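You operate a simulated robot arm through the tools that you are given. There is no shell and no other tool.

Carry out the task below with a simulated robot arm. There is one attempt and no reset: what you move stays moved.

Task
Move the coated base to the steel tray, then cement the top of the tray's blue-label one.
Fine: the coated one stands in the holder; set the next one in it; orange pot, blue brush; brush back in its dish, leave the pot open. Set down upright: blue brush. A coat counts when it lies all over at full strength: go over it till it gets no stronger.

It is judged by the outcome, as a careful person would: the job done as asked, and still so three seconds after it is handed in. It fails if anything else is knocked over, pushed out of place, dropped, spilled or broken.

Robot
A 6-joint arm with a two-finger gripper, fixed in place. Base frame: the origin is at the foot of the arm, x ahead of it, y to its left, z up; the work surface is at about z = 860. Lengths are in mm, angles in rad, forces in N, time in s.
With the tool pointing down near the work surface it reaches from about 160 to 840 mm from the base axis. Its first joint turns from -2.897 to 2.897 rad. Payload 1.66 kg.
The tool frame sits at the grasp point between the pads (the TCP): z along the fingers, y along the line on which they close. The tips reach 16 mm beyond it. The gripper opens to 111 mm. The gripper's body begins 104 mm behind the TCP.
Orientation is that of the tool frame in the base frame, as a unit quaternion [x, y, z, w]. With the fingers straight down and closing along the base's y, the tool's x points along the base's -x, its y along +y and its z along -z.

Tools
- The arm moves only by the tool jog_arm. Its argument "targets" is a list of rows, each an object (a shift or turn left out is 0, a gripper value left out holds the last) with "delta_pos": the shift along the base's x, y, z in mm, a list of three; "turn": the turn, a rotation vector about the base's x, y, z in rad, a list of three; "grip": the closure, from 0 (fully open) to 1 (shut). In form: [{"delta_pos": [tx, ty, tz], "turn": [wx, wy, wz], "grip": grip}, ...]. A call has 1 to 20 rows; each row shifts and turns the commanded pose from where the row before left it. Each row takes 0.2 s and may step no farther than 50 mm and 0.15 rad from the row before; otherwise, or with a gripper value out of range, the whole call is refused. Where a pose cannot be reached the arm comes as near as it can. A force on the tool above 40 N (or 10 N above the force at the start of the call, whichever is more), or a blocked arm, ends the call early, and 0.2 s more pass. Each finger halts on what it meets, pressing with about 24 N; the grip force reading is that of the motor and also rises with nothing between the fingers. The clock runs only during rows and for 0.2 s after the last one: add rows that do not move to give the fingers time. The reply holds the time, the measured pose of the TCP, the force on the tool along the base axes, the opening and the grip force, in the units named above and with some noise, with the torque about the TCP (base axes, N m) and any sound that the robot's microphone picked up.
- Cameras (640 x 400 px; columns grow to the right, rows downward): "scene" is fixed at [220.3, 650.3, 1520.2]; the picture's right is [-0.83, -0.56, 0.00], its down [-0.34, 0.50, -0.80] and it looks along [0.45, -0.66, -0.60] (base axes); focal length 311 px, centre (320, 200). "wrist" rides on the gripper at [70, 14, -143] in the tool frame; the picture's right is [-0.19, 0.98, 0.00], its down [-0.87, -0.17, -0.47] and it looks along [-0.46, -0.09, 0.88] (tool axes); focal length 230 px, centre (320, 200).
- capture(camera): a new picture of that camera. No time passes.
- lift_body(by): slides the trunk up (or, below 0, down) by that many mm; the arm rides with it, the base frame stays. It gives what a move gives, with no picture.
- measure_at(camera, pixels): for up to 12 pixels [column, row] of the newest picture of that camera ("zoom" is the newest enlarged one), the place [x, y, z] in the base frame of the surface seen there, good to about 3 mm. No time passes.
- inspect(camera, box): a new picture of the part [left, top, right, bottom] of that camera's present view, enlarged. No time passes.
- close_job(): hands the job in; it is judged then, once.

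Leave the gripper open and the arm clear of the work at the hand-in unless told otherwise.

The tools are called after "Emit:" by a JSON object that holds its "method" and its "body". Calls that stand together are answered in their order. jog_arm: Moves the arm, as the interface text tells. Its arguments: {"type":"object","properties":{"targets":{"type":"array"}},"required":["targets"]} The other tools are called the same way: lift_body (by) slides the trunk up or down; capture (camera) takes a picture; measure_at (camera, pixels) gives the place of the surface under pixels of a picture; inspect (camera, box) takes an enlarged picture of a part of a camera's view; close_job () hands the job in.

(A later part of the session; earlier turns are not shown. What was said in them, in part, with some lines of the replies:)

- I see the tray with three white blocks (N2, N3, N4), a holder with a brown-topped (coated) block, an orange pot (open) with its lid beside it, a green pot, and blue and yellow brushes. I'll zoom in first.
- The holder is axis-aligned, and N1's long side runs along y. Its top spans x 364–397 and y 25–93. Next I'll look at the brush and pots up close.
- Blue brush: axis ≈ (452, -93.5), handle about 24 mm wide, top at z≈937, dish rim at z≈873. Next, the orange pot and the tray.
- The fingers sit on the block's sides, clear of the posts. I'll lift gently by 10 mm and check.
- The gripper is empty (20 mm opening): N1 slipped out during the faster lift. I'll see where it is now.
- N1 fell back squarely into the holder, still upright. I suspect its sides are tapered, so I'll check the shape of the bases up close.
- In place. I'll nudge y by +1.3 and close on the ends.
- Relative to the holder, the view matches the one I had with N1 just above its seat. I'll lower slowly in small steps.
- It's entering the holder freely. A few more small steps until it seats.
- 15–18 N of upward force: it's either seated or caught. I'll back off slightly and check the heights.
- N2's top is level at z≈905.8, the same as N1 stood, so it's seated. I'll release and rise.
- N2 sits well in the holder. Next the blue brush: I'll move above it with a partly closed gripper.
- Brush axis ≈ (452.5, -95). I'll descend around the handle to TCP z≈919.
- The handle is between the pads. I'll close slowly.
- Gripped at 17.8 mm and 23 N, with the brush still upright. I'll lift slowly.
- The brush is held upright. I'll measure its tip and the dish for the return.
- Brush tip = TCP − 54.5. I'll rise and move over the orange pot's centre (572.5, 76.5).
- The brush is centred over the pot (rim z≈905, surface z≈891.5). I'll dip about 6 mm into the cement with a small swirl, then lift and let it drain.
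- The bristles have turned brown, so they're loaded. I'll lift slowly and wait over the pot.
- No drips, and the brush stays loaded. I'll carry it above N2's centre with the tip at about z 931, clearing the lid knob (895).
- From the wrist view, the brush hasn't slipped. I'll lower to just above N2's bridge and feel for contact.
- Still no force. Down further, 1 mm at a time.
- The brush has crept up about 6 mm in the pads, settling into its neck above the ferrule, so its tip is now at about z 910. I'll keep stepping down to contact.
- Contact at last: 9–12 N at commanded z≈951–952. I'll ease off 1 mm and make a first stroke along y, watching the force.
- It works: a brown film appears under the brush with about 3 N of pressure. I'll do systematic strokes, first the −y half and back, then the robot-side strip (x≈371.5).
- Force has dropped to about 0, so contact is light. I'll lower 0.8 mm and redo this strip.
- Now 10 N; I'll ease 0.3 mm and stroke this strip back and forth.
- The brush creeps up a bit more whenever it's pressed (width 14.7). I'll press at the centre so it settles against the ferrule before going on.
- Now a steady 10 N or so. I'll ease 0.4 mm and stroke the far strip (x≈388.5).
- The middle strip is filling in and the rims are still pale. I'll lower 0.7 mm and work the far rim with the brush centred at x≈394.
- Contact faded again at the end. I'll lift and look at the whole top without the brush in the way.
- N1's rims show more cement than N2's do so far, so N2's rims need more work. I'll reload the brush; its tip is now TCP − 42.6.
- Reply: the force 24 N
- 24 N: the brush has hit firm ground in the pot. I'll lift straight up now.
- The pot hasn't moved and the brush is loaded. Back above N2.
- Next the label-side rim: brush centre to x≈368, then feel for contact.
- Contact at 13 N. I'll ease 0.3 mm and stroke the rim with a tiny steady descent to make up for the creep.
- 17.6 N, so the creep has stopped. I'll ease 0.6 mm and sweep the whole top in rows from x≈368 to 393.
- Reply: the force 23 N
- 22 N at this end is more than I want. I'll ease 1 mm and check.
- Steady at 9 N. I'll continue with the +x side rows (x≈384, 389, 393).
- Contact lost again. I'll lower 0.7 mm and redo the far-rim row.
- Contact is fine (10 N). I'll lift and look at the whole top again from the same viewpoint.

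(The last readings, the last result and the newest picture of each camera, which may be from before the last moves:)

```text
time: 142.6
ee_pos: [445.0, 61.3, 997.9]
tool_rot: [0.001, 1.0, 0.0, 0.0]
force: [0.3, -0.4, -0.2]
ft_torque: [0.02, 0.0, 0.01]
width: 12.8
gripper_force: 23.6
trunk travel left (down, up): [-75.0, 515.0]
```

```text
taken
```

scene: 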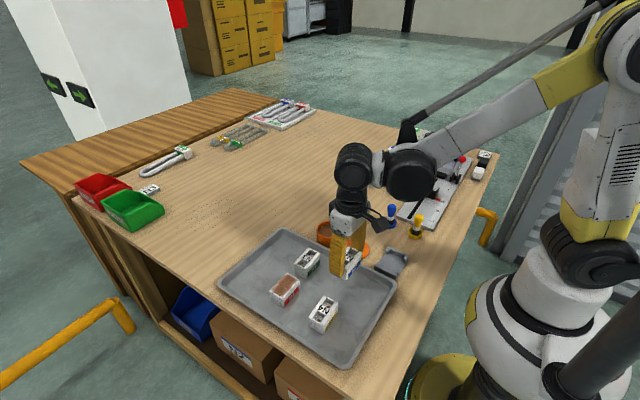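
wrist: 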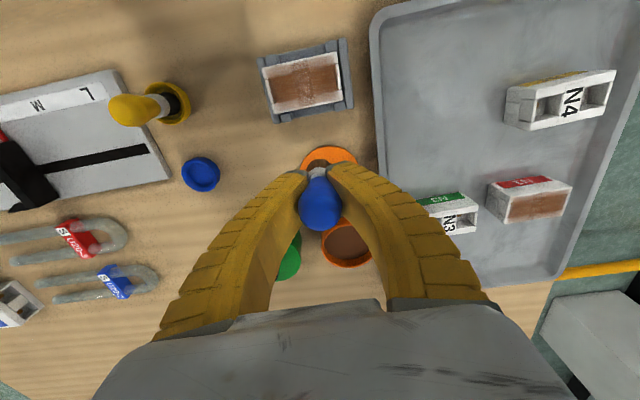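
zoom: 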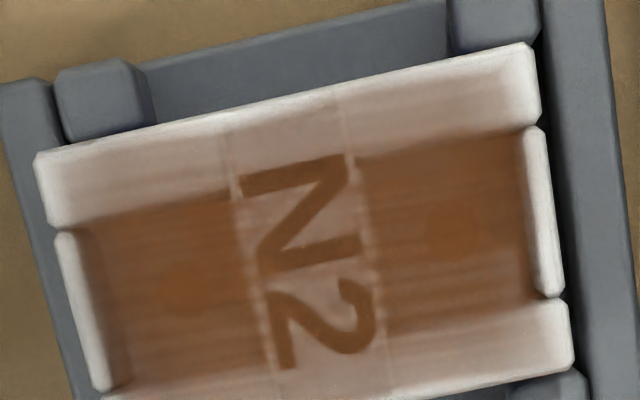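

The film is fairly even, but N1 looks a touch browner. I'll reload (only just below the surface this time) and go over it all again.

Emit:
{"method": "jog_arm", "body": {"targets": [{"delta_pos": [13, 2, 3]}, {"delta_pos": [22, 3, 0]}, {"delta_pos": [28, 3.5, 0]}, {"delta_pos": [28, 3, 0]}, {"delta_pos": [22, 2.5, 0]}, {"delta_pos": [14, 1.5, 0]}, {}, {"delta_pos": [0, 0, -20]}, {"delta_pos": [0, 0, -22]}, {"delta_pos": [0, 0, -14]}, {"delta_pos": [0, 0, -8]}, {}, {}]}}

Emit:
{"method": "jog_arm", "body": {"targets": [{"delta_pos": [0, 0, -2]}, {"delta_pos": [0, 0, -2]}, {}, {}]}}

Emit:
{"method": "inspect", "body": {"camera": "scene", "box": [290, 180, 370, 260]}}

```text
time: 145.4
ee_pos: [573.6, 76.2, 936.7]
tool_rot: [-0.001, 1.0, 0.0, 0.0]
force: [0.3, -0.7, -0.3]
ft_torque: [0.04, -0.01, -0.01]
width: 12.5
gripper_force: 24.4
trunk travel left (down, up): [-75.0, 515.0]
```

```text
time: 146.4
ee_pos: [573.3, 75.6, 933.0]
tool_rot: [-0.001, 1.0, 0.001, 0.001]
force: [2.9, 0.8, 10.9]
ft_torque: [0.07, -0.09, -0.04]
width: 12.5
gripper_force: 24.3
trunk travel left (down, up): [-75.0, 515.0]
```

```text
5.00 times, centred on (330, 220) of scene
```

zoom: 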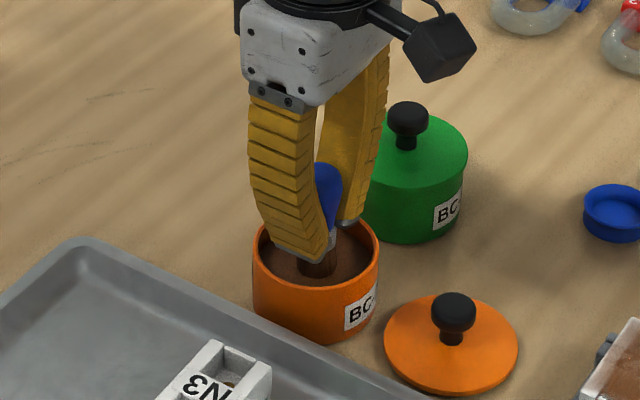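

It touches the cement surface at z≈892 (11 N). I'll lift and return to N2.

Emit:
{"method": "jog_arm", "body": {"targets": [{"delta_pos": [0, 0, 2]}, {"delta_pos": [0, 0, 5]}, {"delta_pos": [0, 0, 8]}, {"delta_pos": [0, 0, 12]}, {"delta_pos": [0, 0, 14]}, {"delta_pos": [0, 0, 12]}, {"delta_pos": [0, 0, 5]}, {}, {}, {}]}}

Emit:
{"method": "inspect", "body": {"camera": "scene", "box": [300, 170, 380, 260]}}

Emit:
{"method": "jog_arm", "body": {"targets": [{"delta_pos": [-10, -1, 0]}, {"delta_pos": [-18, -1.5, 0]}, {"delta_pos": [-26, -2.2, 0]}, {"delta_pos": [-30, -2.6, 0]}, {"delta_pos": [-30, -2.6, 0]}, {"delta_pos": [-28, -2.4, 0]}, {"delta_pos": [-26, -2.2, 0]}, {"delta_pos": [-20, -1.5, 0]}, {"delta_pos": [-11, -0.8, 0]}, {"delta_pos": [-5, 0, -10]}, {"delta_pos": [0, 0, -15]}, {"delta_pos": [0, 0, -10]}, {}, {}]}}

```text
time: 148.6
ee_pos: [572.7, 76.4, 990.3]
tool_rot: [0.001, 1.0, -0.001, 0.0]
force: [-0.4, 0.0, -0.2]
ft_torque: [0.01, -0.01, 0.03]
width: 12.3
gripper_force: 23.4
trunk travel left (down, up): [-75.0, 515.0]
```

```text
4.44 times, centred on (340, 215) of scene
```

zoom: 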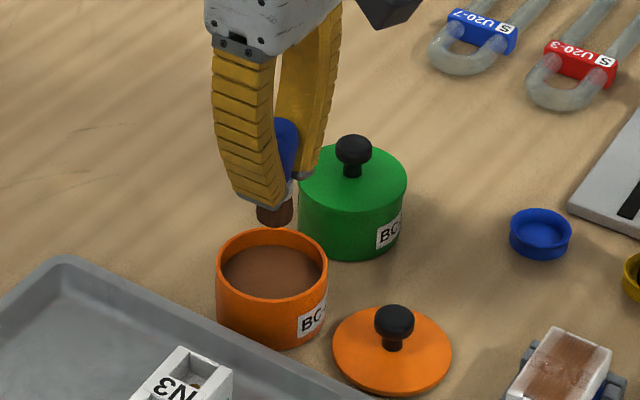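

```text
time: 151.6
ee_pos: [369.1, 59.2, 954.1]
tool_rot: [0.001, 1.0, 0.0, 0.0]
force: [-1.1, 0.7, -0.7]
ft_torque: [0.0, -0.02, -0.05]
width: 13.1
gripper_force: 24.2
trunk travel left (down, up): [-75.0, 515.0]
```

Emit:
{"method": "jog_arm", "body": {"targets": [{"delta_pos": [0, 0, -3]}, {"delta_pos": [0, 0, -2]}, {"delta_pos": [0, 0, -1]}, {}, {}]}}

Emit:
{"method": "jog_arm", "body": {"targets": [{"delta_pos": [0, 0, -1]}, {}, {}]}}

Emit:
{"method": "jog_arm", "body": {"targets": [{"delta_pos": [0, 0, -1]}, {}, {}]}}

```text
time: 152.8
ee_pos: [369.4, 60.2, 948.5]
tool_rot: [0.0, 1.0, 0.0, 0.0]
force: [0.1, 0.3, -0.6]
ft_torque: [0.01, 0.0, 0.0]
width: 13.0
gripper_force: 24.3
trunk travel left (down, up): [-75.0, 515.0]
```

```text
time: 153.6
ee_pos: [369.0, 58.8, 947.8]
tool_rot: [0.0, 1.0, -0.001, 0.0]
force: [0.7, 0.5, -0.9]
ft_torque: [-0.02, -0.01, 0.01]
width: 13.1
gripper_force: 23.6
trunk travel left (down, up): [-75.0, 515.0]
```

```text
time: 154.4
ee_pos: [369.8, 59.3, 947.5]
tool_rot: [0.0, 1.0, -0.001, 0.0]
force: [-0.4, -0.1, 5.0]
ft_torque: [-0.02, 0.05, 0.01]
width: 12.9
gripper_force: 23.7
trunk travel left (down, up): [-75.0, 515.0]
```

Contact at 5 N. Strokes on the label-side rim (x≈368).

Emit:
{"method": "jog_arm", "body": {"targets": [{"delta_pos": [-1, 8.7, -0.3]}, {"delta_pos": [0, 8.7, 0]}, {"delta_pos": [0, 8.7, 0]}, {"delta_pos": [0, -8.7, -0.04]}, {"delta_pos": [0, -8.7, -0.04]}, {"delta_pos": [0, -8.7, -0.04]}, {"delta_pos": [0, -8.7, -0.04]}, {"delta_pos": [0, -8.7, -0.04]}, {"delta_pos": [0, -8.7, -0.04]}, {"delta_pos": [0, 8.7, -0.02]}, {"delta_pos": [0, 8.7, -0.02]}, {"delta_pos": [0, 8.7, -0.02]}, {"delta_pos": [0, 8.7, -0.02]}, {"delta_pos": [0, 8.7, -0.02]}, {"delta_pos": [0, 8.7, -0.02]}, {}]}}

Emit:
{"method": "inspect", "body": {"camera": "scene", "box": [375, 225, 420, 275]}}

Emit:
{"method": "inspect", "body": {"camera": "wrist", "box": [230, 100, 390, 220]}}

```text
time: 157.8
ee_pos: [367.7, 85.1, 947.5]
tool_rot: [0.0, 1.0, 0.0, 0.0]
force: [-0.4, -3.2, 9.1]
ft_torque: [-0.11, -0.03, 0.0]
width: 13.1
gripper_force: 23.7
trunk travel left (down, up): [-75.0, 515.0]
```

```text
8.00 times, centred on (398, 250) of scene
```

zoom: 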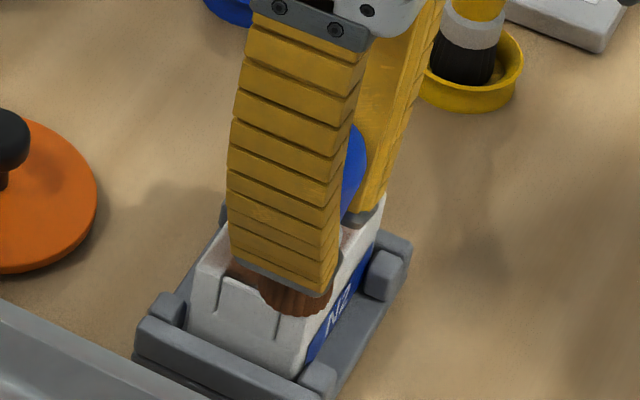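

```text
3.33 times, centred on (310, 160) of wrist
```

zoom: 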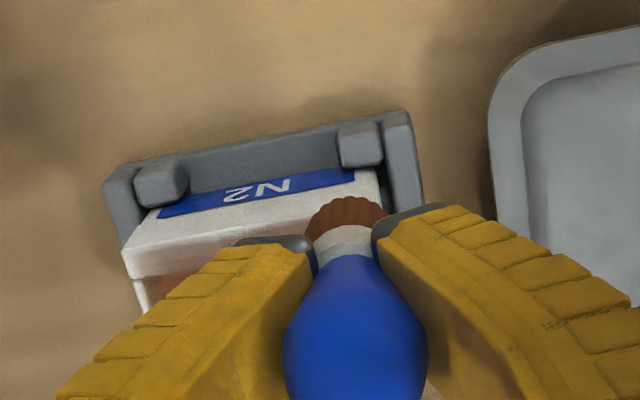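

Contact held at 9 N. Next rows: x≈373, 378, 383.

Emit:
{"method": "jog_arm", "body": {"targets": [{"delta_pos": [5, 0, 0]}, {"delta_pos": [0, -8.7, -0.03]}, {"delta_pos": [0, -8.7, -0.03]}, {"delta_pos": [0, -8.7, -0.03]}, {"delta_pos": [0, -8.7, -0.03]}, {"delta_pos": [0, -8.7, -0.03]}, {"delta_pos": [0, -8.7, -0.03]}, {"delta_pos": [5, 0, 0]}, {"delta_pos": [0, 8.7, -0.03]}, {"delta_pos": [0, 8.7, -0.03]}, {"delta_pos": [0, 8.7, -0.03]}, {"delta_pos": [0, 8.7, -0.03]}, {"delta_pos": [0, 8.7, -0.03]}, {"delta_pos": [0, 8.7, -0.03]}, {"delta_pos": [5, 0, 0]}, {"delta_pos": [0, -8.7, -0.03]}, {"delta_pos": [0, -8.7, -0.03]}, {"delta_pos": [0, -8.7, -0.03]}, {"delta_pos": [0, -8.7, -0.03]}, {}]}}

Emit:
{"method": "inspect", "body": {"camera": "scene", "box": [375, 225, 420, 275]}}

```text
time: 162.0
ee_pos: [383.0, 51.2, 947.5]
tool_rot: [0.0, 1.0, 0.0, 0.001]
force: [0.7, 2.6, 9.9]
ft_torque: [0.06, -0.08, -0.01]
width: 12.9
gripper_force: 23.9
trunk travel left (down, up): [-75.0, 515.0]
```

```text
8.00 times, centred on (398, 250) of scene
```

zoom: 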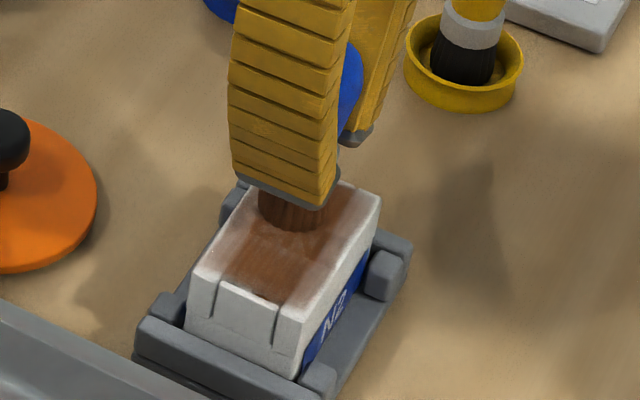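

Steady contact. I'll finish this row and do x≈388 and 393.

Emit:
{"method": "jog_arm", "body": {"targets": [{"delta_pos": [0, -8.7, 0]}, {"delta_pos": [0, -8.7, 0]}, {"delta_pos": [5, 0, 0]}, {"delta_pos": [0, 8.7, -0.03]}, {"delta_pos": [0, 8.7, -0.03]}, {"delta_pos": [0, 8.7, -0.03]}, {"delta_pos": [0, 8.7, -0.03]}, {"delta_pos": [0, 8.7, -0.03]}, {"delta_pos": [0, 8.7, -0.03]}, {"delta_pos": [4.5, 0, 0]}, {"delta_pos": [0, -8.7, -0.03]}, {"delta_pos": [0, -8.7, -0.03]}, {"delta_pos": [0, -8.7, -0.03]}, {"delta_pos": [0, -8.7, -0.03]}, {"delta_pos": [0, -8.7, -0.03]}, {"delta_pos": [0, -8.7, -0.03]}, {}]}}

Emit:
{"method": "jog_arm", "body": {"targets": [{"delta_pos": [0, 8.7, -0.03]}, {"delta_pos": [0, 8.7, -0.03]}, {"delta_pos": [0, 8.7, -0.03]}, {"delta_pos": [0, 8.7, -0.03]}, {"delta_pos": [0, 8.7, -0.03]}, {"delta_pos": [0, 8.7, -0.03]}, {"delta_pos": [0, -8.7, -0.03]}, {"delta_pos": [0, -8.7, -0.03]}, {"delta_pos": [0, -8.7, -0.03]}, {}]}}

Emit:
{"method": "inspect", "body": {"camera": "scene", "box": [375, 225, 420, 275]}}

```text
time: 165.6
ee_pos: [392.9, 32.3, 946.6]
tool_rot: [0.0, 1.0, 0.0, 0.0]
force: [0.3, 1.0, 4.2]
ft_torque: [0.01, -0.01, 0.0]
width: 12.5
gripper_force: 23.9
trunk travel left (down, up): [-75.0, 515.0]
```

```text
time: 167.8
ee_pos: [392.7, 61.3, 947.2]
tool_rot: [0.0, 1.0, 0.0, 0.001]
force: [0.7, 3.5, 11.2]
ft_torque: [0.02, 0.03, 0.01]
width: 12.7
gripper_force: 23.9
trunk travel left (down, up): [-75.0, 515.0]
```

```text
8.00 times, centred on (398, 250) of scene
```

zoom: 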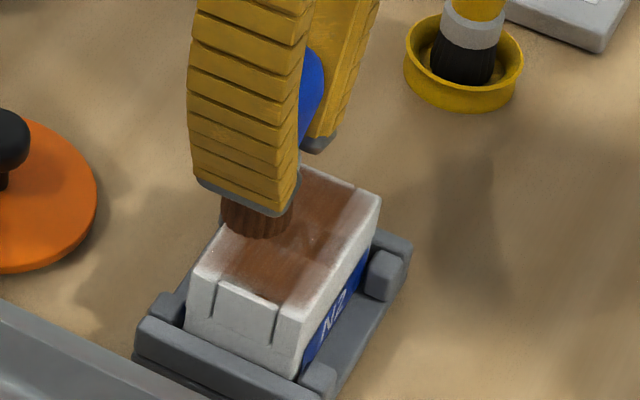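

Contact held throughout. I'll lift and compare with the previous look.

Emit:
{"method": "jog_arm", "body": {"targets": [{"delta_pos": [0, 0, 8]}, {"delta_pos": [0, 0, 20]}, {"delta_pos": [14, 0, 23]}, {"delta_pos": [20, 0, 0]}, {"delta_pos": [18.5, 0, 0]}, {}, {}]}}

Emit:
{"method": "inspect", "body": {"camera": "wrist", "box": [265, 45, 345, 105]}}

Emit:
{"method": "inspect", "body": {"camera": "scene", "box": [385, 242, 409, 267]}}

```text
time: 169.4
ee_pos: [444.7, 60.3, 999.1]
tool_rot: [0.001, 1.0, -0.001, 0.0]
force: [0.4, 0.4, -1.4]
ft_torque: [-0.02, -0.01, 0.02]
width: 12.5
gripper_force: 23.7
trunk travel left (down, up): [-75.0, 515.0]
```

```text
6.67 times, centred on (305, 75) of wrist
```

zoom: 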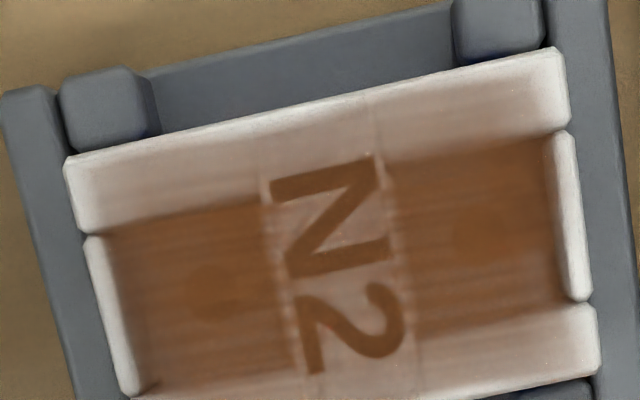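

```text
16.00 times, centred on (397, 254) of scene
```

zoom: 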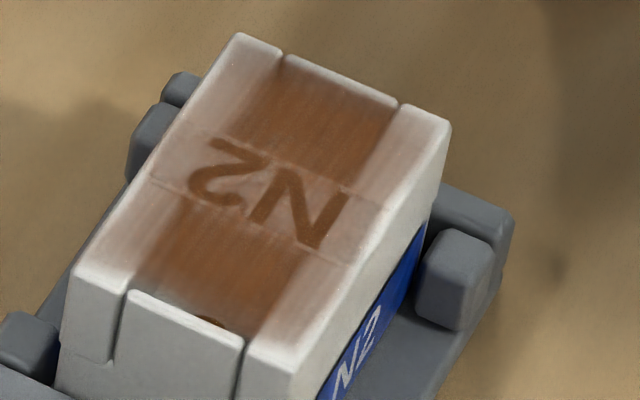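

N2's film now covers its rims out to the bevel. To make sure it gets no stronger, I'll reload and do one more full pass, including the outer edges.

Emit:
{"method": "jog_arm", "body": {"targets": [{"delta_pos": [13, 2, 2]}, {"delta_pos": [22, 3, 0]}, {"delta_pos": [28, 3.5, 0]}, {"delta_pos": [28, 3.5, 0]}, {"delta_pos": [22, 2.5, 0]}, {"delta_pos": [14.5, 2, 0]}, {}, {"delta_pos": [0, 0, -20]}, {"delta_pos": [0, 0, -22]}, {"delta_pos": [0, 0, -14]}, {"delta_pos": [0, 0, -8]}, {}, {}]}}

Emit:
{"method": "jog_arm", "body": {"targets": [{"delta_pos": [0, 0, -2]}, {"delta_pos": [0, 0, -2]}, {}, {}]}}

```text
time: 172.2
ee_pos: [571.9, 75.5, 935.8]
tool_rot: [0.0, 1.0, 0.0, 0.0]
force: [-0.2, -1.3, 0.4]
ft_torque: [0.0, 0.01, 0.02]
width: 12.1
gripper_force: 24.1
trunk travel left (down, up): [-75.0, 515.0]
```

```text
time: 173.2
ee_pos: [571.7, 76.3, 931.0]
tool_rot: [0.0, 1.0, -0.001, 0.001]
force: [6.1, 1.8, 18.8]
ft_torque: [0.02, -0.23, 0.0]
width: 13.3
gripper_force: 24.2
trunk travel left (down, up): [-75.0, 515.0]
```

Emit:
{"method": "jog_arm", "body": {"targets": [{"delta_pos": [0, 0, 2]}, {"delta_pos": [0, 0, 5]}, {"delta_pos": [0, 0, 8]}, {"delta_pos": [0, 0, 12]}, {"delta_pos": [0, 0, 14]}, {"delta_pos": [0, 0, 12]}, {"delta_pos": [0, 0, 6]}, {}, {}, {}]}}

Emit:
{"method": "inspect", "body": {"camera": "scene", "box": [300, 170, 380, 260]}}

Emit:
{"method": "inspect", "body": {"camera": "wrist", "box": [250, 100, 410, 220]}}

```text
time: 175.4
ee_pos: [571.9, 75.8, 990.8]
tool_rot: [0.0, 1.0, 0.0, 0.0]
force: [-0.5, 0.3, -0.5]
ft_torque: [-0.01, 0.01, -0.01]
width: 13.3
gripper_force: 23.9
trunk travel left (down, up): [-75.0, 515.0]
```

```text
4.44 times, centred on (340, 215) of scene
```

zoom: 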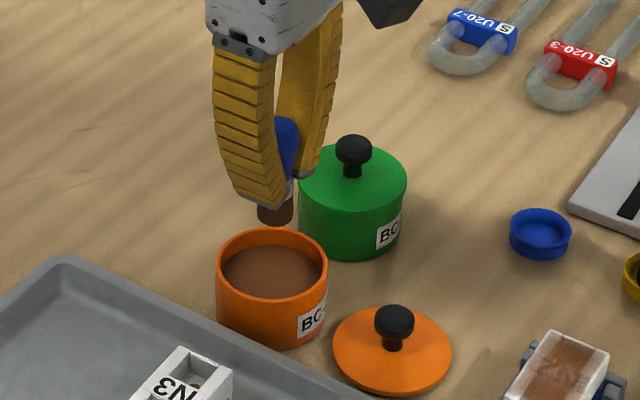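

```text
3.33 times, centred on (330, 160) of wrist
```

zoom: 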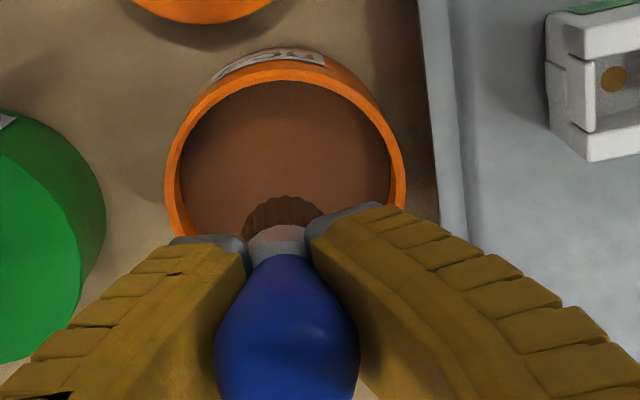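

All in place. Back to N2, starting at x≈366.

Emit:
{"method": "jog_arm", "body": {"targets": [{"delta_pos": [-10, -1, 0]}, {"delta_pos": [-18, -1.4, 0]}, {"delta_pos": [-26, -2.1, 0]}, {"delta_pos": [-30, -2.5, 0]}, {"delta_pos": [-30, -2.5, 0]}, {"delta_pos": [-29, -2.3, 0]}, {"delta_pos": [-26, -2.1, 0]}, {"delta_pos": [-20, -1.4, 0]}, {"delta_pos": [-11, -0.8, 0]}, {"delta_pos": [-6, 0, -10]}, {"delta_pos": [0, 0, -15]}, {"delta_pos": [0, 0, -10]}, {"delta_pos": [0, 0, -5]}, {"delta_pos": [0, 0, -2]}, {}, {}]}}

Emit:
{"method": "jog_arm", "body": {"targets": [{"delta_pos": [0, 0, -1]}, {}, {}]}}

Emit:
{"method": "jog_arm", "body": {"targets": [{"delta_pos": [0, 0, -0.8]}, {}, {}]}}

```text
time: 178.8
ee_pos: [365.9, 59.2, 949.3]
tool_rot: [0.0, 1.0, 0.0, 0.0]
force: [0.6, 0.5, -0.5]
ft_torque: [-0.01, 0.01, -0.01]
width: 12.6
gripper_force: 23.9
trunk travel left (down, up): [-75.0, 515.0]
```

```text
time: 179.6
ee_pos: [365.8, 59.1, 948.3]
tool_rot: [0.0, 1.0, -0.001, 0.0]
force: [-0.5, -0.3, -0.3]
ft_torque: [0.02, -0.03, -0.03]
width: 12.7
gripper_force: 23.8
trunk travel left (down, up): [-75.0, 515.0]
```

```text
time: 180.4
ee_pos: [366.1, 59.5, 946.5]
tool_rot: [0.0, 1.0, -0.001, 0.0]
force: [0.1, -0.5, 1.9]
ft_torque: [-0.02, 0.0, 0.02]
width: 12.7
gripper_force: 24.2
trunk travel left (down, up): [-75.0, 515.0]
```

Light contact (2 N). I'll lower 0.5 mm and stroke the outer label-side edge.

Emit:
{"method": "jog_arm", "body": {"targets": [{"delta_pos": [0, 8.7, -0.4]}, {"delta_pos": [0, 8.7, 0]}, {"delta_pos": [0, 8.7, 0]}, {"delta_pos": [0, 2, 0]}, {"delta_pos": [0, -2, 0]}, {"delta_pos": [0, -8.7, -0.03]}, {"delta_pos": [0, -8.7, -0.03]}, {"delta_pos": [0, -8.7, -0.03]}, {"delta_pos": [0, -8.7, -0.03]}, {"delta_pos": [0, -8.7, -0.03]}, {"delta_pos": [0, -8.7, -0.03]}, {"delta_pos": [0, -2, 0]}, {"delta_pos": [0, 2, 0]}, {"delta_pos": [0, 8.7, -0.02]}, {"delta_pos": [0, 8.7, -0.02]}, {"delta_pos": [0, 8.7, -0.02]}, {"delta_pos": [0, 8.7, -0.02]}, {"delta_pos": [0, 8.7, -0.02]}, {"delta_pos": [0, 8.7, -0.02]}, {}]}}

Emit:
{"method": "jog_arm", "body": {"targets": [{"delta_pos": [5, 0, 0]}, {"delta_pos": [0, -8.7, -0.03]}, {"delta_pos": [0, -8.7, -0.03]}, {"delta_pos": [0, -8.7, -0.03]}, {"delta_pos": [0, -8.7, -0.03]}, {"delta_pos": [0, -8.7, -0.03]}, {"delta_pos": [0, -8.7, -0.03]}, {"delta_pos": [5, 0, 0]}, {"delta_pos": [0, 8.7, -0.02]}, {"delta_pos": [0, 8.7, -0.02]}, {"delta_pos": [0, 8.7, -0.02]}, {"delta_pos": [0, 8.7, -0.02]}, {"delta_pos": [0, 8.7, -0.02]}, {"delta_pos": [0, 8.7, -0.02]}, {}]}}

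Emit:
{"method": "inspect", "body": {"camera": "scene", "box": [375, 225, 420, 275]}}

```text
time: 184.6
ee_pos: [366.5, 86.1, 946.7]
tool_rot: [0.0, 1.0, 0.0, 0.0]
force: [0.5, -1.3, 7.9]
ft_torque: [-0.05, -0.03, 0.0]
width: 12.8
gripper_force: 23.9
trunk travel left (down, up): [-75.0, 515.0]
```

```text
time: 187.8
ee_pos: [377.6, 85.3, 947.8]
tool_rot: [-0.001, 1.0, 0.0, 0.0]
force: [-1.3, -2.7, 7.6]
ft_torque: [-0.09, 0.08, 0.0]
width: 12.8
gripper_force: 24.3
trunk travel left (down, up): [-75.0, 515.0]
```

```text
8.00 times, centred on (398, 250) of scene
```

zoom: 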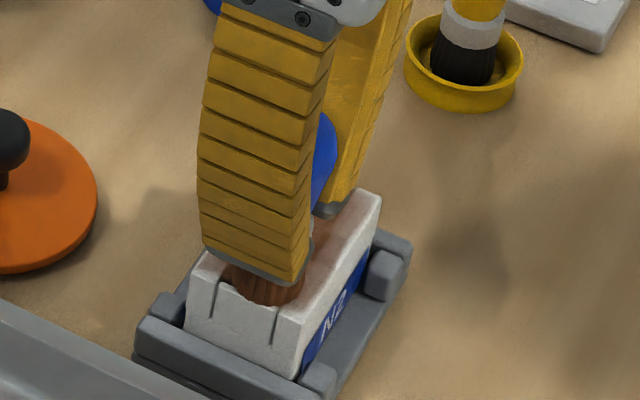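

Contact steady at about 8 N. Rows x≈382, 387, 391 and 395 next.

Emit:
{"method": "jog_arm", "body": {"targets": [{"delta_pos": [5, 0, 0]}, {"delta_pos": [0, -8.7, -0.03]}, {"delta_pos": [0, -8.7, -0.03]}, {"delta_pos": [0, -8.7, -0.03]}, {"delta_pos": [0, -8.7, -0.03]}, {"delta_pos": [0, -8.7, -0.03]}, {"delta_pos": [0, -8.7, -0.03]}, {"delta_pos": [5, 0, 0]}, {"delta_pos": [0, 8.7, -0.02]}, {"delta_pos": [0, 8.7, -0.02]}, {"delta_pos": [0, 8.7, -0.02]}, {"delta_pos": [0, 8.7, -0.02]}, {"delta_pos": [0, 8.7, -0.02]}, {"delta_pos": [0, 8.7, -0.02]}, {}]}}

Emit:
{"method": "jog_arm", "body": {"targets": [{"delta_pos": [4, 0, 0]}, {"delta_pos": [0, -8.7, -0.03]}, {"delta_pos": [0, -8.7, -0.03]}, {"delta_pos": [0, -8.7, -0.03]}, {"delta_pos": [0, -8.7, -0.03]}, {"delta_pos": [0, -8.7, -0.03]}, {"delta_pos": [0, -8.7, -0.03]}, {"delta_pos": [3.5, 0, 0]}, {"delta_pos": [0, 8.7, -0.02]}, {"delta_pos": [0, 8.7, -0.02]}, {"delta_pos": [0, 8.7, -0.02]}, {"delta_pos": [0, 8.7, -0.02]}, {"delta_pos": [0, 8.7, -0.02]}, {"delta_pos": [0, 8.7, -0.02]}, {}]}}

Emit:
{"method": "inspect", "body": {"camera": "scene", "box": [375, 225, 420, 275]}}

```text
time: 191.0
ee_pos: [385.8, 85.8, 946.9]
tool_rot: [0.0, 1.0, 0.0, 0.0]
force: [0.3, -2.8, 8.2]
ft_torque: [-0.04, 0.01, -0.01]
width: 12.6
gripper_force: 23.9
trunk travel left (down, up): [-75.0, 515.0]
```

```text
time: 194.2
ee_pos: [394.8, 85.9, 947.4]
tool_rot: [0.0, 1.0, 0.0, 0.001]
force: [0.1, -4.2, 16.1]
ft_torque: [-0.1, 0.06, 0.02]
width: 12.5
gripper_force: 24.1
trunk travel left (down, up): [-75.0, 515.0]
```

```text
8.00 times, centred on (398, 250) of scene
```

zoom: 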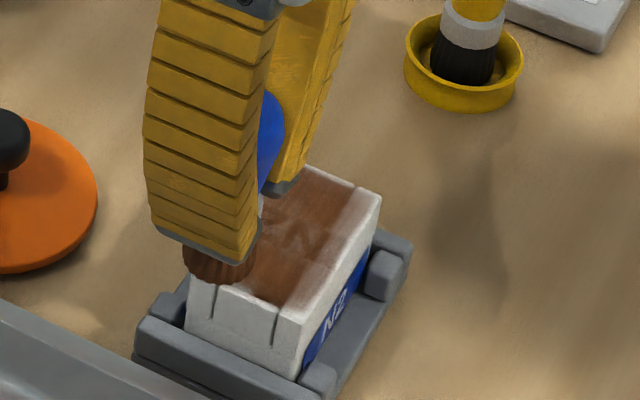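

One more stroke on this far edge, slightly eased, then I'll lift and compare.

Emit:
{"method": "jog_arm", "body": {"targets": [{"delta_pos": [0, -8.7, 0.4]}, {"delta_pos": [0, -8.7, 0]}, {"delta_pos": [0, -8.7, 0]}, {"delta_pos": [0, -8.7, 0]}, {"delta_pos": [0, -8.7, 0]}, {"delta_pos": [0, -8.7, 0]}, {"delta_pos": [0, 9, 0]}, {"delta_pos": [0, 9, 0]}, {"delta_pos": [0, 8, 0]}, {}]}}

Emit:
{"method": "jog_arm", "body": {"targets": [{"delta_pos": [0, 0, 8]}, {"delta_pos": [0, 0, 20]}, {"delta_pos": [14, 0, 23]}, {"delta_pos": [20, 0, 0]}, {"delta_pos": [16, 0, 0]}, {}, {}]}}

Emit:
{"method": "inspect", "body": {"camera": "wrist", "box": [265, 45, 345, 105]}}

Emit:
{"method": "inspect", "body": {"camera": "scene", "box": [385, 242, 409, 267]}}

Emit:
{"method": "inspect", "body": {"camera": "scene", "box": [210, 180, 430, 320]}}

```text
time: 196.4
ee_pos: [394.8, 59.8, 947.9]
tool_rot: [0.001, 1.0, 0.0, -0.001]
force: [0.4, -0.3, 0.7]
ft_torque: [-0.03, 0.01, 0.01]
width: 12.5
gripper_force: 24.4
trunk travel left (down, up): [-75.0, 515.0]
```

```text
time: 198.0
ee_pos: [444.3, 61.1, 996.8]
tool_rot: [0.0, 1.0, 0.0, 0.0]
force: [-0.4, 0.0, -1.0]
ft_torque: [0.0, 0.0, 0.0]
width: 12.5
gripper_force: 24.0
trunk travel left (down, up): [-75.0, 515.0]
```

```text
6.67 times, centred on (305, 75) of wrist
```

zoom: 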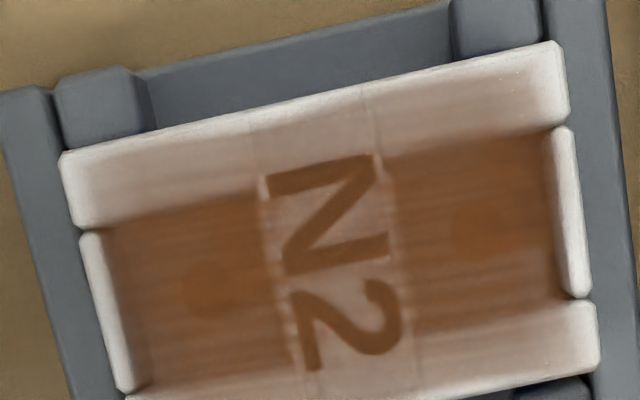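

```text
16.00 times, centred on (397, 254) of scene
```

zoom: 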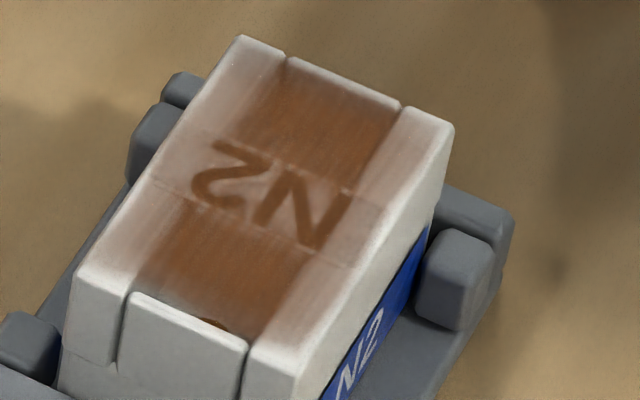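

```text
2.86 times, centred on (320, 250) of scene
```

zoom: 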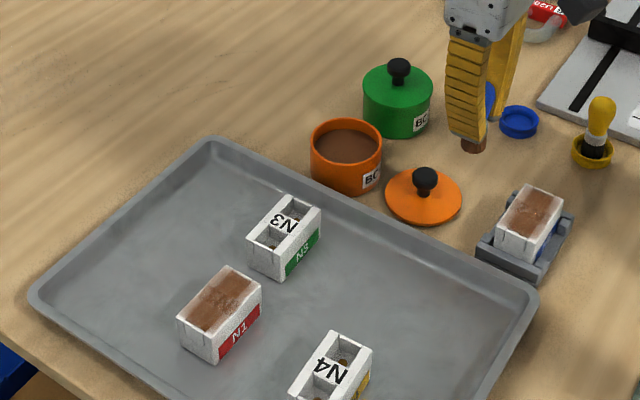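

There's no visible change from the previous pass. I'll check the far rim too, and N1 from a similar camera for comparison.

Emit:
{"method": "inspect", "body": {"camera": "wrist", "box": [265, 60, 345, 120]}}

Emit:
{"method": "inspect", "body": {"camera": "wrist", "box": [480, 170, 580, 235]}}

```text
6.67 times, centred on (305, 90) of wrist
```

zoom: 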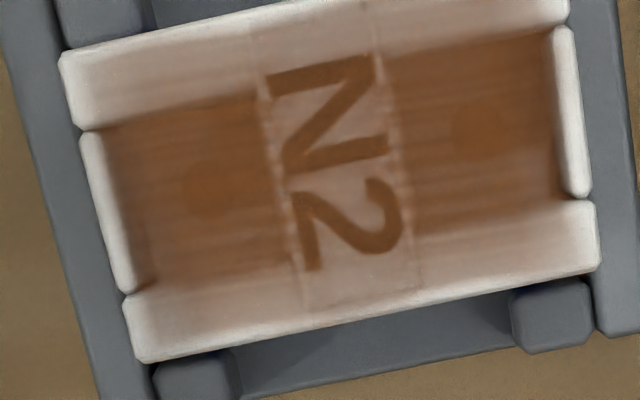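

```text
6.15 times, centred on (530, 202) of wrist
```

zoom: 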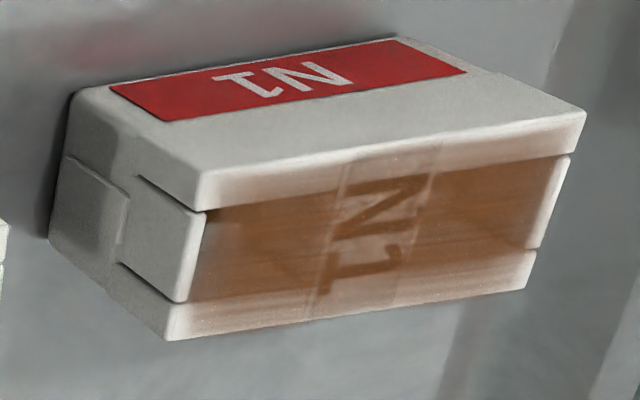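

The coat on N2 is even and matches N1's, so it gets no stronger. I'll return the brush to its dish and move above it.

Emit:
{"method": "jog_arm", "body": {"targets": [{"delta_pos": [0.5, -10, 0]}, {"delta_pos": [1, -18, 0]}, {"delta_pos": [1.2, -24, 0]}, {"delta_pos": [1.5, -26, 0]}, {"delta_pos": [1.5, -26, 0]}, {"delta_pos": [1.2, -24, 0]}, {"delta_pos": [1, -16, 0]}, {"delta_pos": [0.6, -12, 0]}, {"delta_pos": [0, 0, -15]}, {"delta_pos": [0, 0, -15]}, {}, {}]}}

Emit:
{"method": "inspect", "body": {"camera": "scene", "box": [365, 170, 425, 240]}}

Emit:
{"method": "inspect", "body": {"camera": "wrist", "box": [270, 110, 366, 190]}}

```text
time: 200.6
ee_pos: [451.7, -95.0, 968.6]
tool_rot: [0.0, 1.0, 0.0, 0.0]
force: [-0.8, -0.6, -0.6]
ft_torque: [0.01, -0.04, -0.01]
width: 12.9
gripper_force: 24.0
trunk travel left (down, up): [-75.0, 515.0]
```

```text
5.71 times, centred on (395, 205) of scene
```

zoom: 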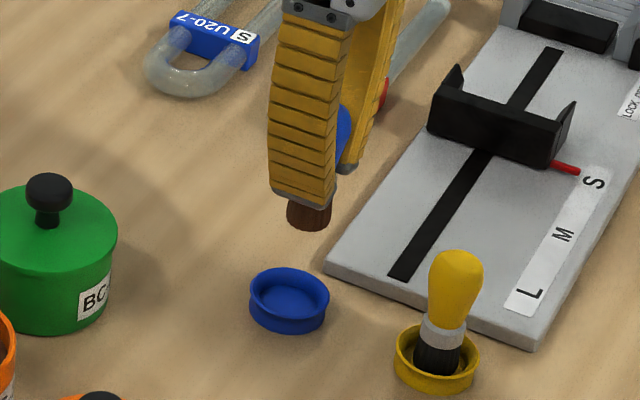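

```text
5.00 times, centred on (318, 150) of wrist
```

zoom: 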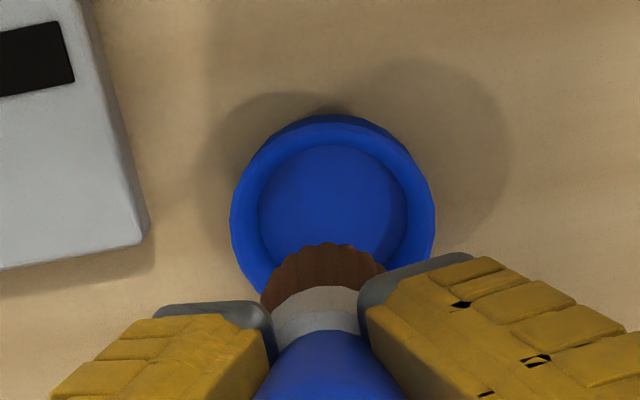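

Emit:
{"method": "measure_at", "body": {"camera": "zoom", "pixels": [[236, 215], [431, 205], [333, 122], [333, 200], [268, 285], [380, 262], [325, 247], [325, 270], [300, 160], [240, 180], [420, 165]]}}

Emit:
{"method": "inspect", "body": {"camera": "scene", "box": [375, 190, 415, 235]}}

```text
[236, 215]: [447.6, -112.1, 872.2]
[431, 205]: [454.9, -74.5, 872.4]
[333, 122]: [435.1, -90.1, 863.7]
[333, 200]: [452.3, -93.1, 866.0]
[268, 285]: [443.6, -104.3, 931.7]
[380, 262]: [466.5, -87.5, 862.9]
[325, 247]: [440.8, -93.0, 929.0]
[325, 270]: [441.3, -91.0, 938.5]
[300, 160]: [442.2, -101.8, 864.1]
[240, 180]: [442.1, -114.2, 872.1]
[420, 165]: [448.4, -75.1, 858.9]
```

```text
8.89 times, centred on (395, 212) of scene
```

zoom: 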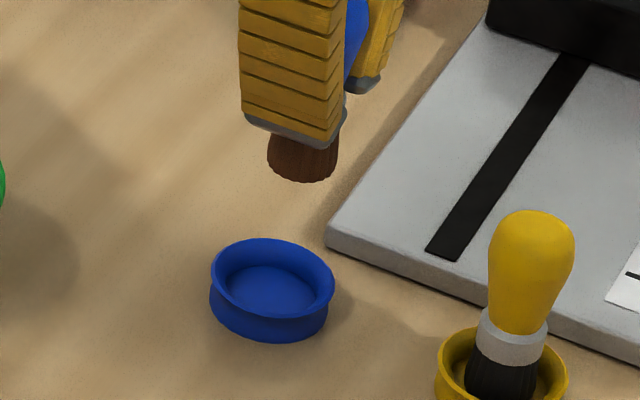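

Emit:
{"method": "measure_at", "body": {"camera": "zoom", "pixels": [[300, 176], [270, 160], [335, 165], [303, 160], [215, 280], [330, 290], [265, 240], [272, 318], [270, 290]]}}

```text
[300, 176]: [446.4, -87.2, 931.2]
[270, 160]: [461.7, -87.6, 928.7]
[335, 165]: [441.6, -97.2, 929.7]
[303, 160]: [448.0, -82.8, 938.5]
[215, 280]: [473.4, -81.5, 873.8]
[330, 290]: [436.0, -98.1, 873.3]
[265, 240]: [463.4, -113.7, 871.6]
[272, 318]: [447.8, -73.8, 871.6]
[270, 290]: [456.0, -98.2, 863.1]
```

Brush axis ≈ (452.8, -93.2) and dish centre ≈ (454.5, -93.5). I'll shift x by +1.5 and descend into the dish to just above its floor.

Emit:
{"method": "jog_arm", "body": {"targets": [{"delta_pos": [1.5, -0.2, -15]}, {"delta_pos": [0, 0, -18]}, {"delta_pos": [0, 0, -14]}, {"delta_pos": [0, 0, -8]}, {"delta_pos": [0, 0, -4]}, {}, {}]}}

Emit:
{"method": "inspect", "body": {"camera": "scene", "box": [375, 190, 415, 235]}}

Emit:
{"method": "inspect", "body": {"camera": "wrist", "box": [270, 110, 366, 190]}}

```text
time: 202.2
ee_pos: [452.8, -98.3, 908.5]
tool_rot: [-0.001, 1.0, 0.0, 0.0]
force: [1.1, -0.2, -1.0]
ft_torque: [0.0, -0.02, 0.02]
width: 12.6
gripper_force: 24.4
trunk travel left (down, up): [-75.0, 515.0]
```

```text
8.89 times, centred on (395, 212) of scene
```

zoom: 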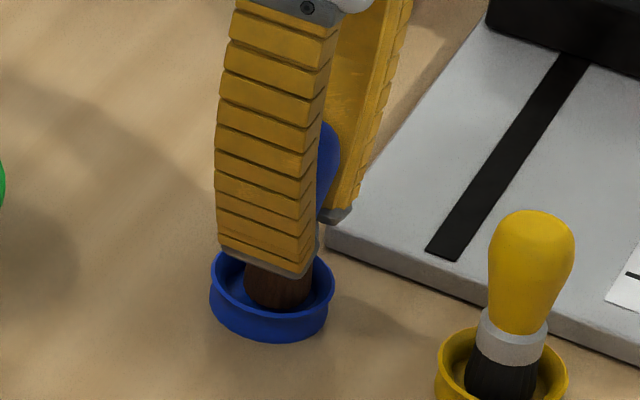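

```text
5.00 times, centred on (318, 150) of wrist
```

zoom: 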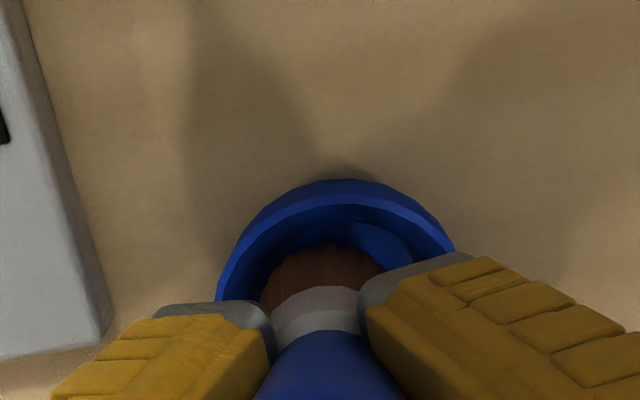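

The brush sits about 2 mm off toward −y within the dish. I'll shift y by +2 and lower to the floor in 1 mm steps.

Emit:
{"method": "jog_arm", "body": {"targets": [{"delta_pos": [0, 2, 0]}, {}, {}]}}

Emit:
{"method": "jog_arm", "body": {"targets": [{"delta_pos": [0, 0, -1]}, {"delta_pos": [0, 0, -1]}, {}, {}]}}

Emit:
{"method": "inspect", "body": {"camera": "wrist", "box": [270, 110, 366, 190]}}

```text
time: 203.0
ee_pos: [454.4, -96.1, 908.7]
tool_rot: [0.0, 1.0, 0.0, 0.0]
force: [0.7, -0.9, -0.5]
ft_torque: [-0.01, 0.0, 0.03]
width: 12.7
gripper_force: 24.2
trunk travel left (down, up): [-75.0, 515.0]
```

```text
time: 204.0
ee_pos: [454.7, -95.2, 906.2]
tool_rot: [0.0, 1.0, 0.0, 0.0]
force: [-0.2, 0.2, -1.1]
ft_torque: [0.0, 0.0, -0.01]
width: 12.5
gripper_force: 23.8
trunk travel left (down, up): [-75.0, 515.0]
```

```text
5.00 times, centred on (318, 150) of wrist
```

zoom: 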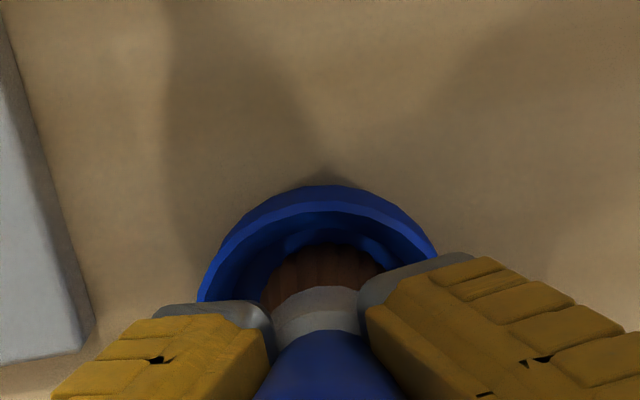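

Centred now. I'll continue down to contact.

Emit:
{"method": "jog_arm", "body": {"targets": [{"delta_pos": [0, 0, -1]}, {}, {}]}}

Emit:
{"method": "jog_arm", "body": {"targets": [{"delta_pos": [0, 0, -0.7]}, {}, {}]}}

Emit:
{"method": "jog_arm", "body": {"targets": [{"delta_pos": [0, 0, -0.7]}, {}, {}]}}

```text
time: 204.8
ee_pos: [454.1, -94.4, 906.2]
tool_rot: [0.0, 1.0, 0.0, -0.001]
force: [-0.4, -0.1, -0.2]
ft_torque: [0.0, -0.02, 0.01]
width: 12.8
gripper_force: 24.3
trunk travel left (down, up): [-75.0, 515.0]
```

```text
time: 205.6
ee_pos: [454.5, -92.7, 905.4]
tool_rot: [0.001, 1.0, 0.001, 0.001]
force: [3.2, -1.6, 9.6]
ft_torque: [-0.01, -0.13, -0.02]
width: 12.7
gripper_force: 23.9
trunk travel left (down, up): [-75.0, 515.0]
```

```text
time: 206.4
ee_pos: [454.0, -94.6, 904.5]
tool_rot: [0.0, 1.0, 0.0, 0.0]
force: [1.0, -0.2, 13.8]
ft_torque: [0.0, -0.03, 0.0]
width: 12.9
gripper_force: 23.8
trunk travel left (down, up): [-75.0, 515.0]
```

Contact on the dish floor. I'll ease off, check once, then open slowly.

Emit:
{"method": "jog_arm", "body": {"targets": [{"delta_pos": [0, 0, 0.7]}, {}]}}

Emit:
{"method": "inspect", "body": {"camera": "scene", "box": [375, 190, 415, 235]}}

```text
time: 207.0
ee_pos: [454.5, -94.2, 904.6]
tool_rot: [0.001, 1.0, 0.0, 0.0]
force: [0.2, 2.7, 8.1]
ft_torque: [0.01, 0.01, 0.01]
width: 12.9
gripper_force: 24.0
trunk travel left (down, up): [-75.0, 515.0]
```

```text
8.89 times, centred on (395, 212) of scene
```

zoom: 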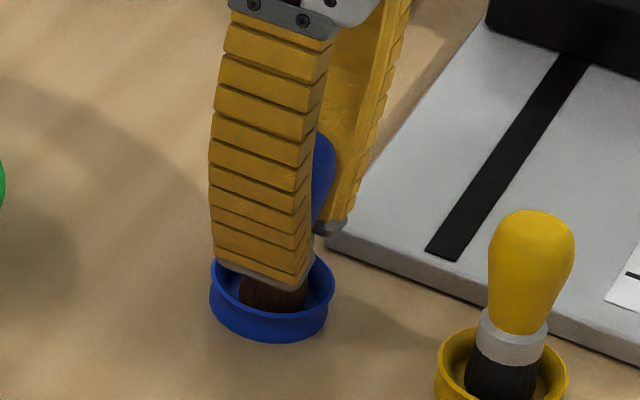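

The brush is upright in the dish. Easing a little more, then opening in small steps.

Emit:
{"method": "jog_arm", "body": {"targets": [{"delta_pos": [0, 0, 0.5]}, {"grip": 0.885}, {"grip": 0.87}, {"grip": 0.85}, {"grip": 0.82}, {"grip": 0.76}, {"grip": 0.66}, {"grip": 0.55}, {"grip": 0.45}, {}, {}]}}

Emit:
{"method": "inspect", "body": {"camera": "scene", "box": [375, 190, 415, 235]}}

Emit:
{"method": "inspect", "body": {"camera": "wrist", "box": [250, 120, 410, 220]}}

```text
time: 209.4
ee_pos: [453.9, -94.7, 906.5]
tool_rot: [0.0, 1.0, 0.0, 0.001]
force: [0.0, -0.1, -0.9]
ft_torque: [0.0, -0.04, -0.03]
width: 62.8
gripper_force: 1.2
trunk travel left (down, up): [-75.0, 515.0]
```

```text
8.89 times, centred on (395, 212) of scene
```

zoom: 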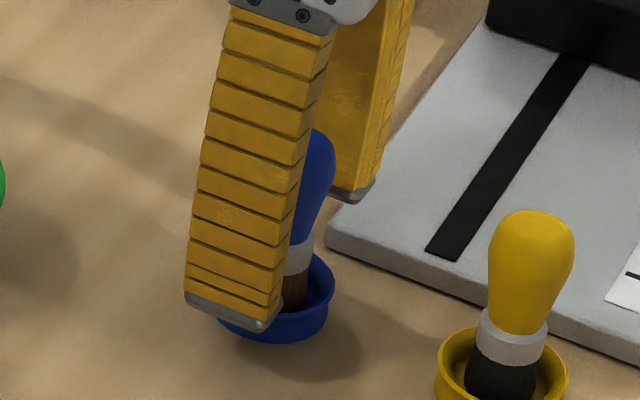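

```text
4.00 times, centred on (330, 170) of wrist
```

zoom: 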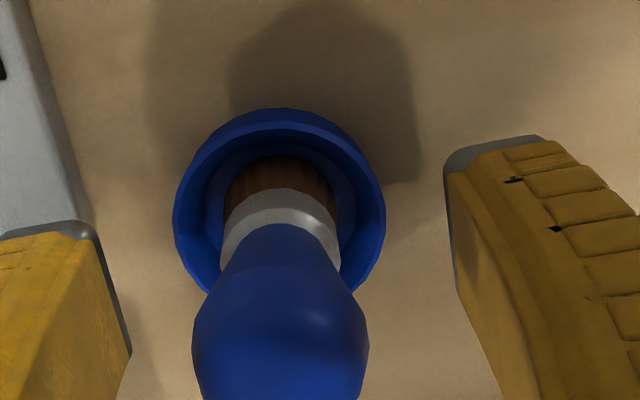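

The brush stands upright, free of the fingers. I'll rise straight up and clear.

Emit:
{"method": "jog_arm", "body": {"targets": [{"delta_pos": [0, 0, 10]}, {"delta_pos": [0, 0, 20]}, {"delta_pos": [0, 0, 30]}, {"delta_pos": [0, 0, 40]}, {"delta_pos": [0, 0, 40]}, {"delta_pos": [0, 0, 40], "grip": 0.2}, {"delta_pos": [0, 0, 40], "grip": 0}, {}, {}]}}

Emit:
{"method": "capture", "body": {"camera": "scene"}}

Emit:
{"method": "inspect", "body": {"camera": "scene", "box": [340, 180, 440, 280]}}

Emit:
{"method": "inspect", "body": {"camera": "scene", "box": [210, 200, 420, 340]}}

Emit:
{"method": "capture", "body": {"camera": "wrist"}}

```text
time: 211.4
ee_pos: [455.8, -91.0, 1126.7]
tool_rot: [0.0, 1.0, 0.0, -0.001]
force: [0.8, -0.2, 0.3]
ft_torque: [0.0, 0.03, -0.01]
width: 110.8
gripper_force: 0.0
trunk travel left (down, up): [-75.0, 515.0]
```

```text
taken
```

scene: 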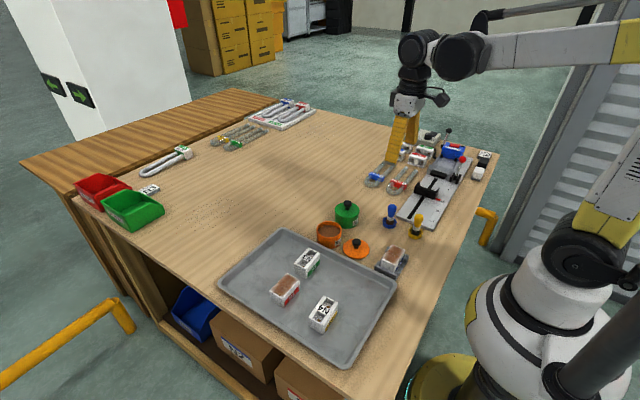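

```text
4.00 times, centred on (390, 230) of scene
```

zoom: 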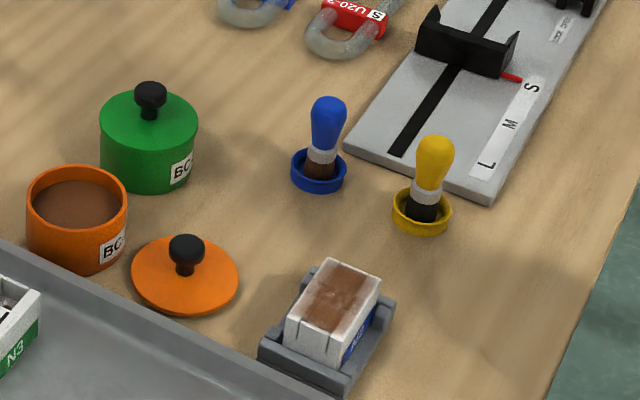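

```text
2.86 times, centred on (315, 270) of scene
```

zoom: 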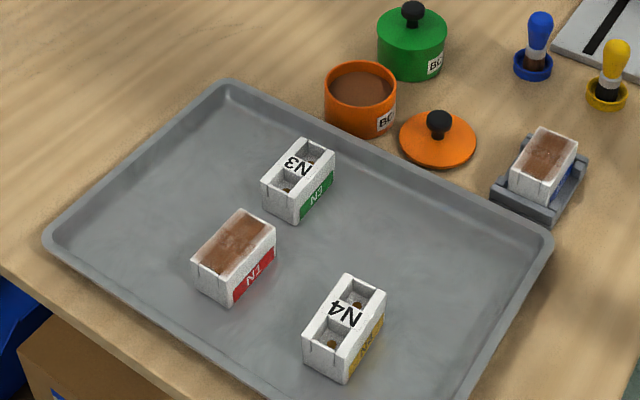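

```text
taken
```

wrist: 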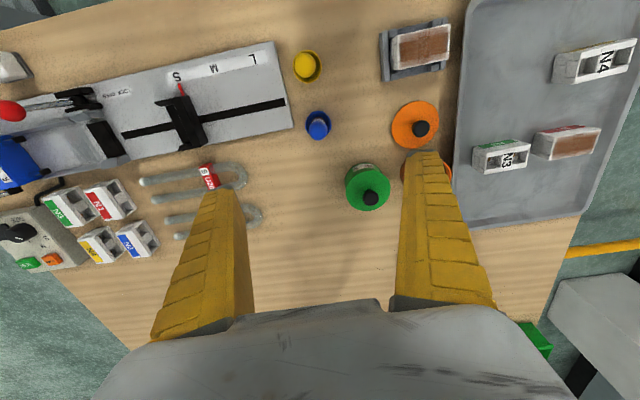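

The brush, pot and blocks all look in order. I'll compare N2's coat in exactly the same view I took of N1 at the start.

Emit:
{"method": "inspect", "body": {"camera": "scene", "box": [370, 230, 420, 285]}}

Emit:
{"method": "inspect", "body": {"camera": "wrist", "box": [375, 10, 465, 85]}}

```text
7.27 times, centred on (395, 258) of scene
```

zoom: 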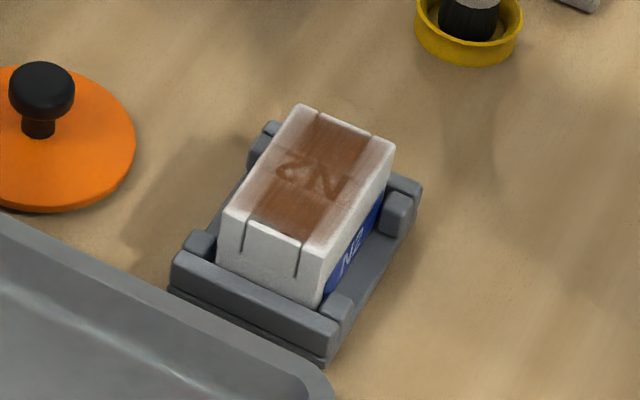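

```text
5.33 times, centred on (420, 48) of wrist
```

zoom: 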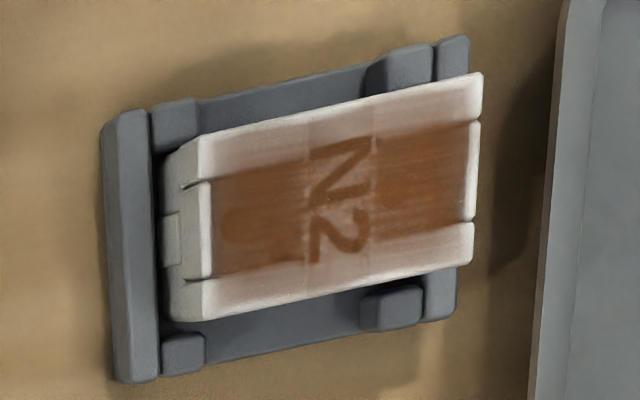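

N2's coat matches N1's reference look, and further passes didn't change it. I'll move the arm well clear, close to its starting pose.

Emit:
{"method": "jog_arm", "body": {"targets": [{"delta_pos": [12, 14, 25]}, {"delta_pos": [15, 18, 30]}, {"delta_pos": [15, 18, 30]}, {"delta_pos": [15, 15, 28]}, {}, {}, {}]}}

Emit:
{"method": "capture", "body": {"camera": "scene"}}

Emit:
{"method": "inspect", "body": {"camera": "wrist", "box": [240, 0, 560, 200]}}

```text
time: 213.0
ee_pos: [511.2, -28.3, 1240.3]
tool_rot: [0.001, 1.0, 0.0, 0.0]
force: [0.6, 0.4, 0.5]
ft_torque: [0.0, -0.01, 0.0]
width: 110.9
gripper_force: 0.1
trunk travel left (down, up): [-75.0, 515.0]
```

```text
taken
```

scene: 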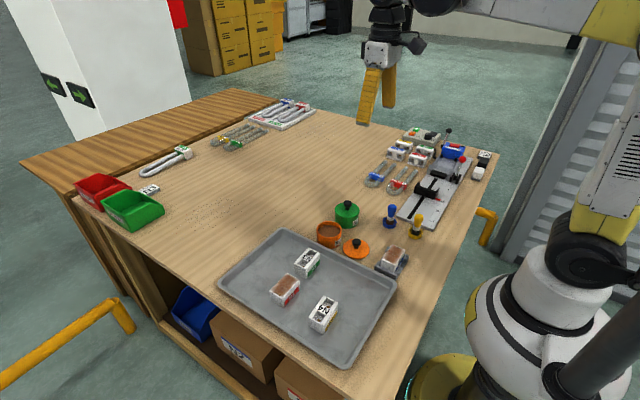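

```text
2.00 times, centred on (400, 100) of wrist
```

zoom: 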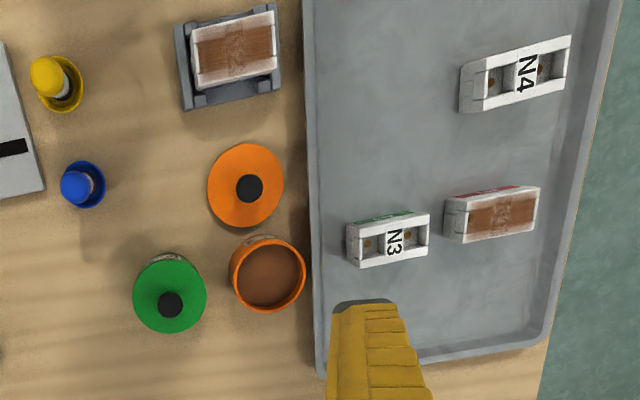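

From the same viewpoint as at the start, N2 in the holder looks just as N1 did. N1 is on the tray, the blue brush stands in its dish, the orange pot is open and nothing else has moved. The gripper is open and the arm is clear, so I'm handing in.

Emit:
{"method": "close_job", "body": {}}

```text
The job is handed in.
```

I moved the coated base (N1) to the steel tray, then put the blue-label one (N2) in the holder and cemented its top. The job is handed in, and I don't have the judgement back yet.

- **Coat:** I used the blue brush and the orange pot, reloading it three times. The last full pass made no visible difference, and N2 now looks the same as N1 did in the holder. I judged this by camera only.
- **Brush and pot:** The blue brush is back in its dish, standing upright. The orange pot is open.
- **Slip along the way:** On my first try at lifting N1, it slipped out of the gripper a short way up and dropped back into the holder. It landed upright with its coat intact. I then gripped it by its ends, and that held.
- **Pot contact:** The brush pressed into the orange pot with up to 24 N while reloading. The pot did not move and nothing spilled.

In the final pictures everything else is where it started. The gripper is open and the arm is clear of the work.
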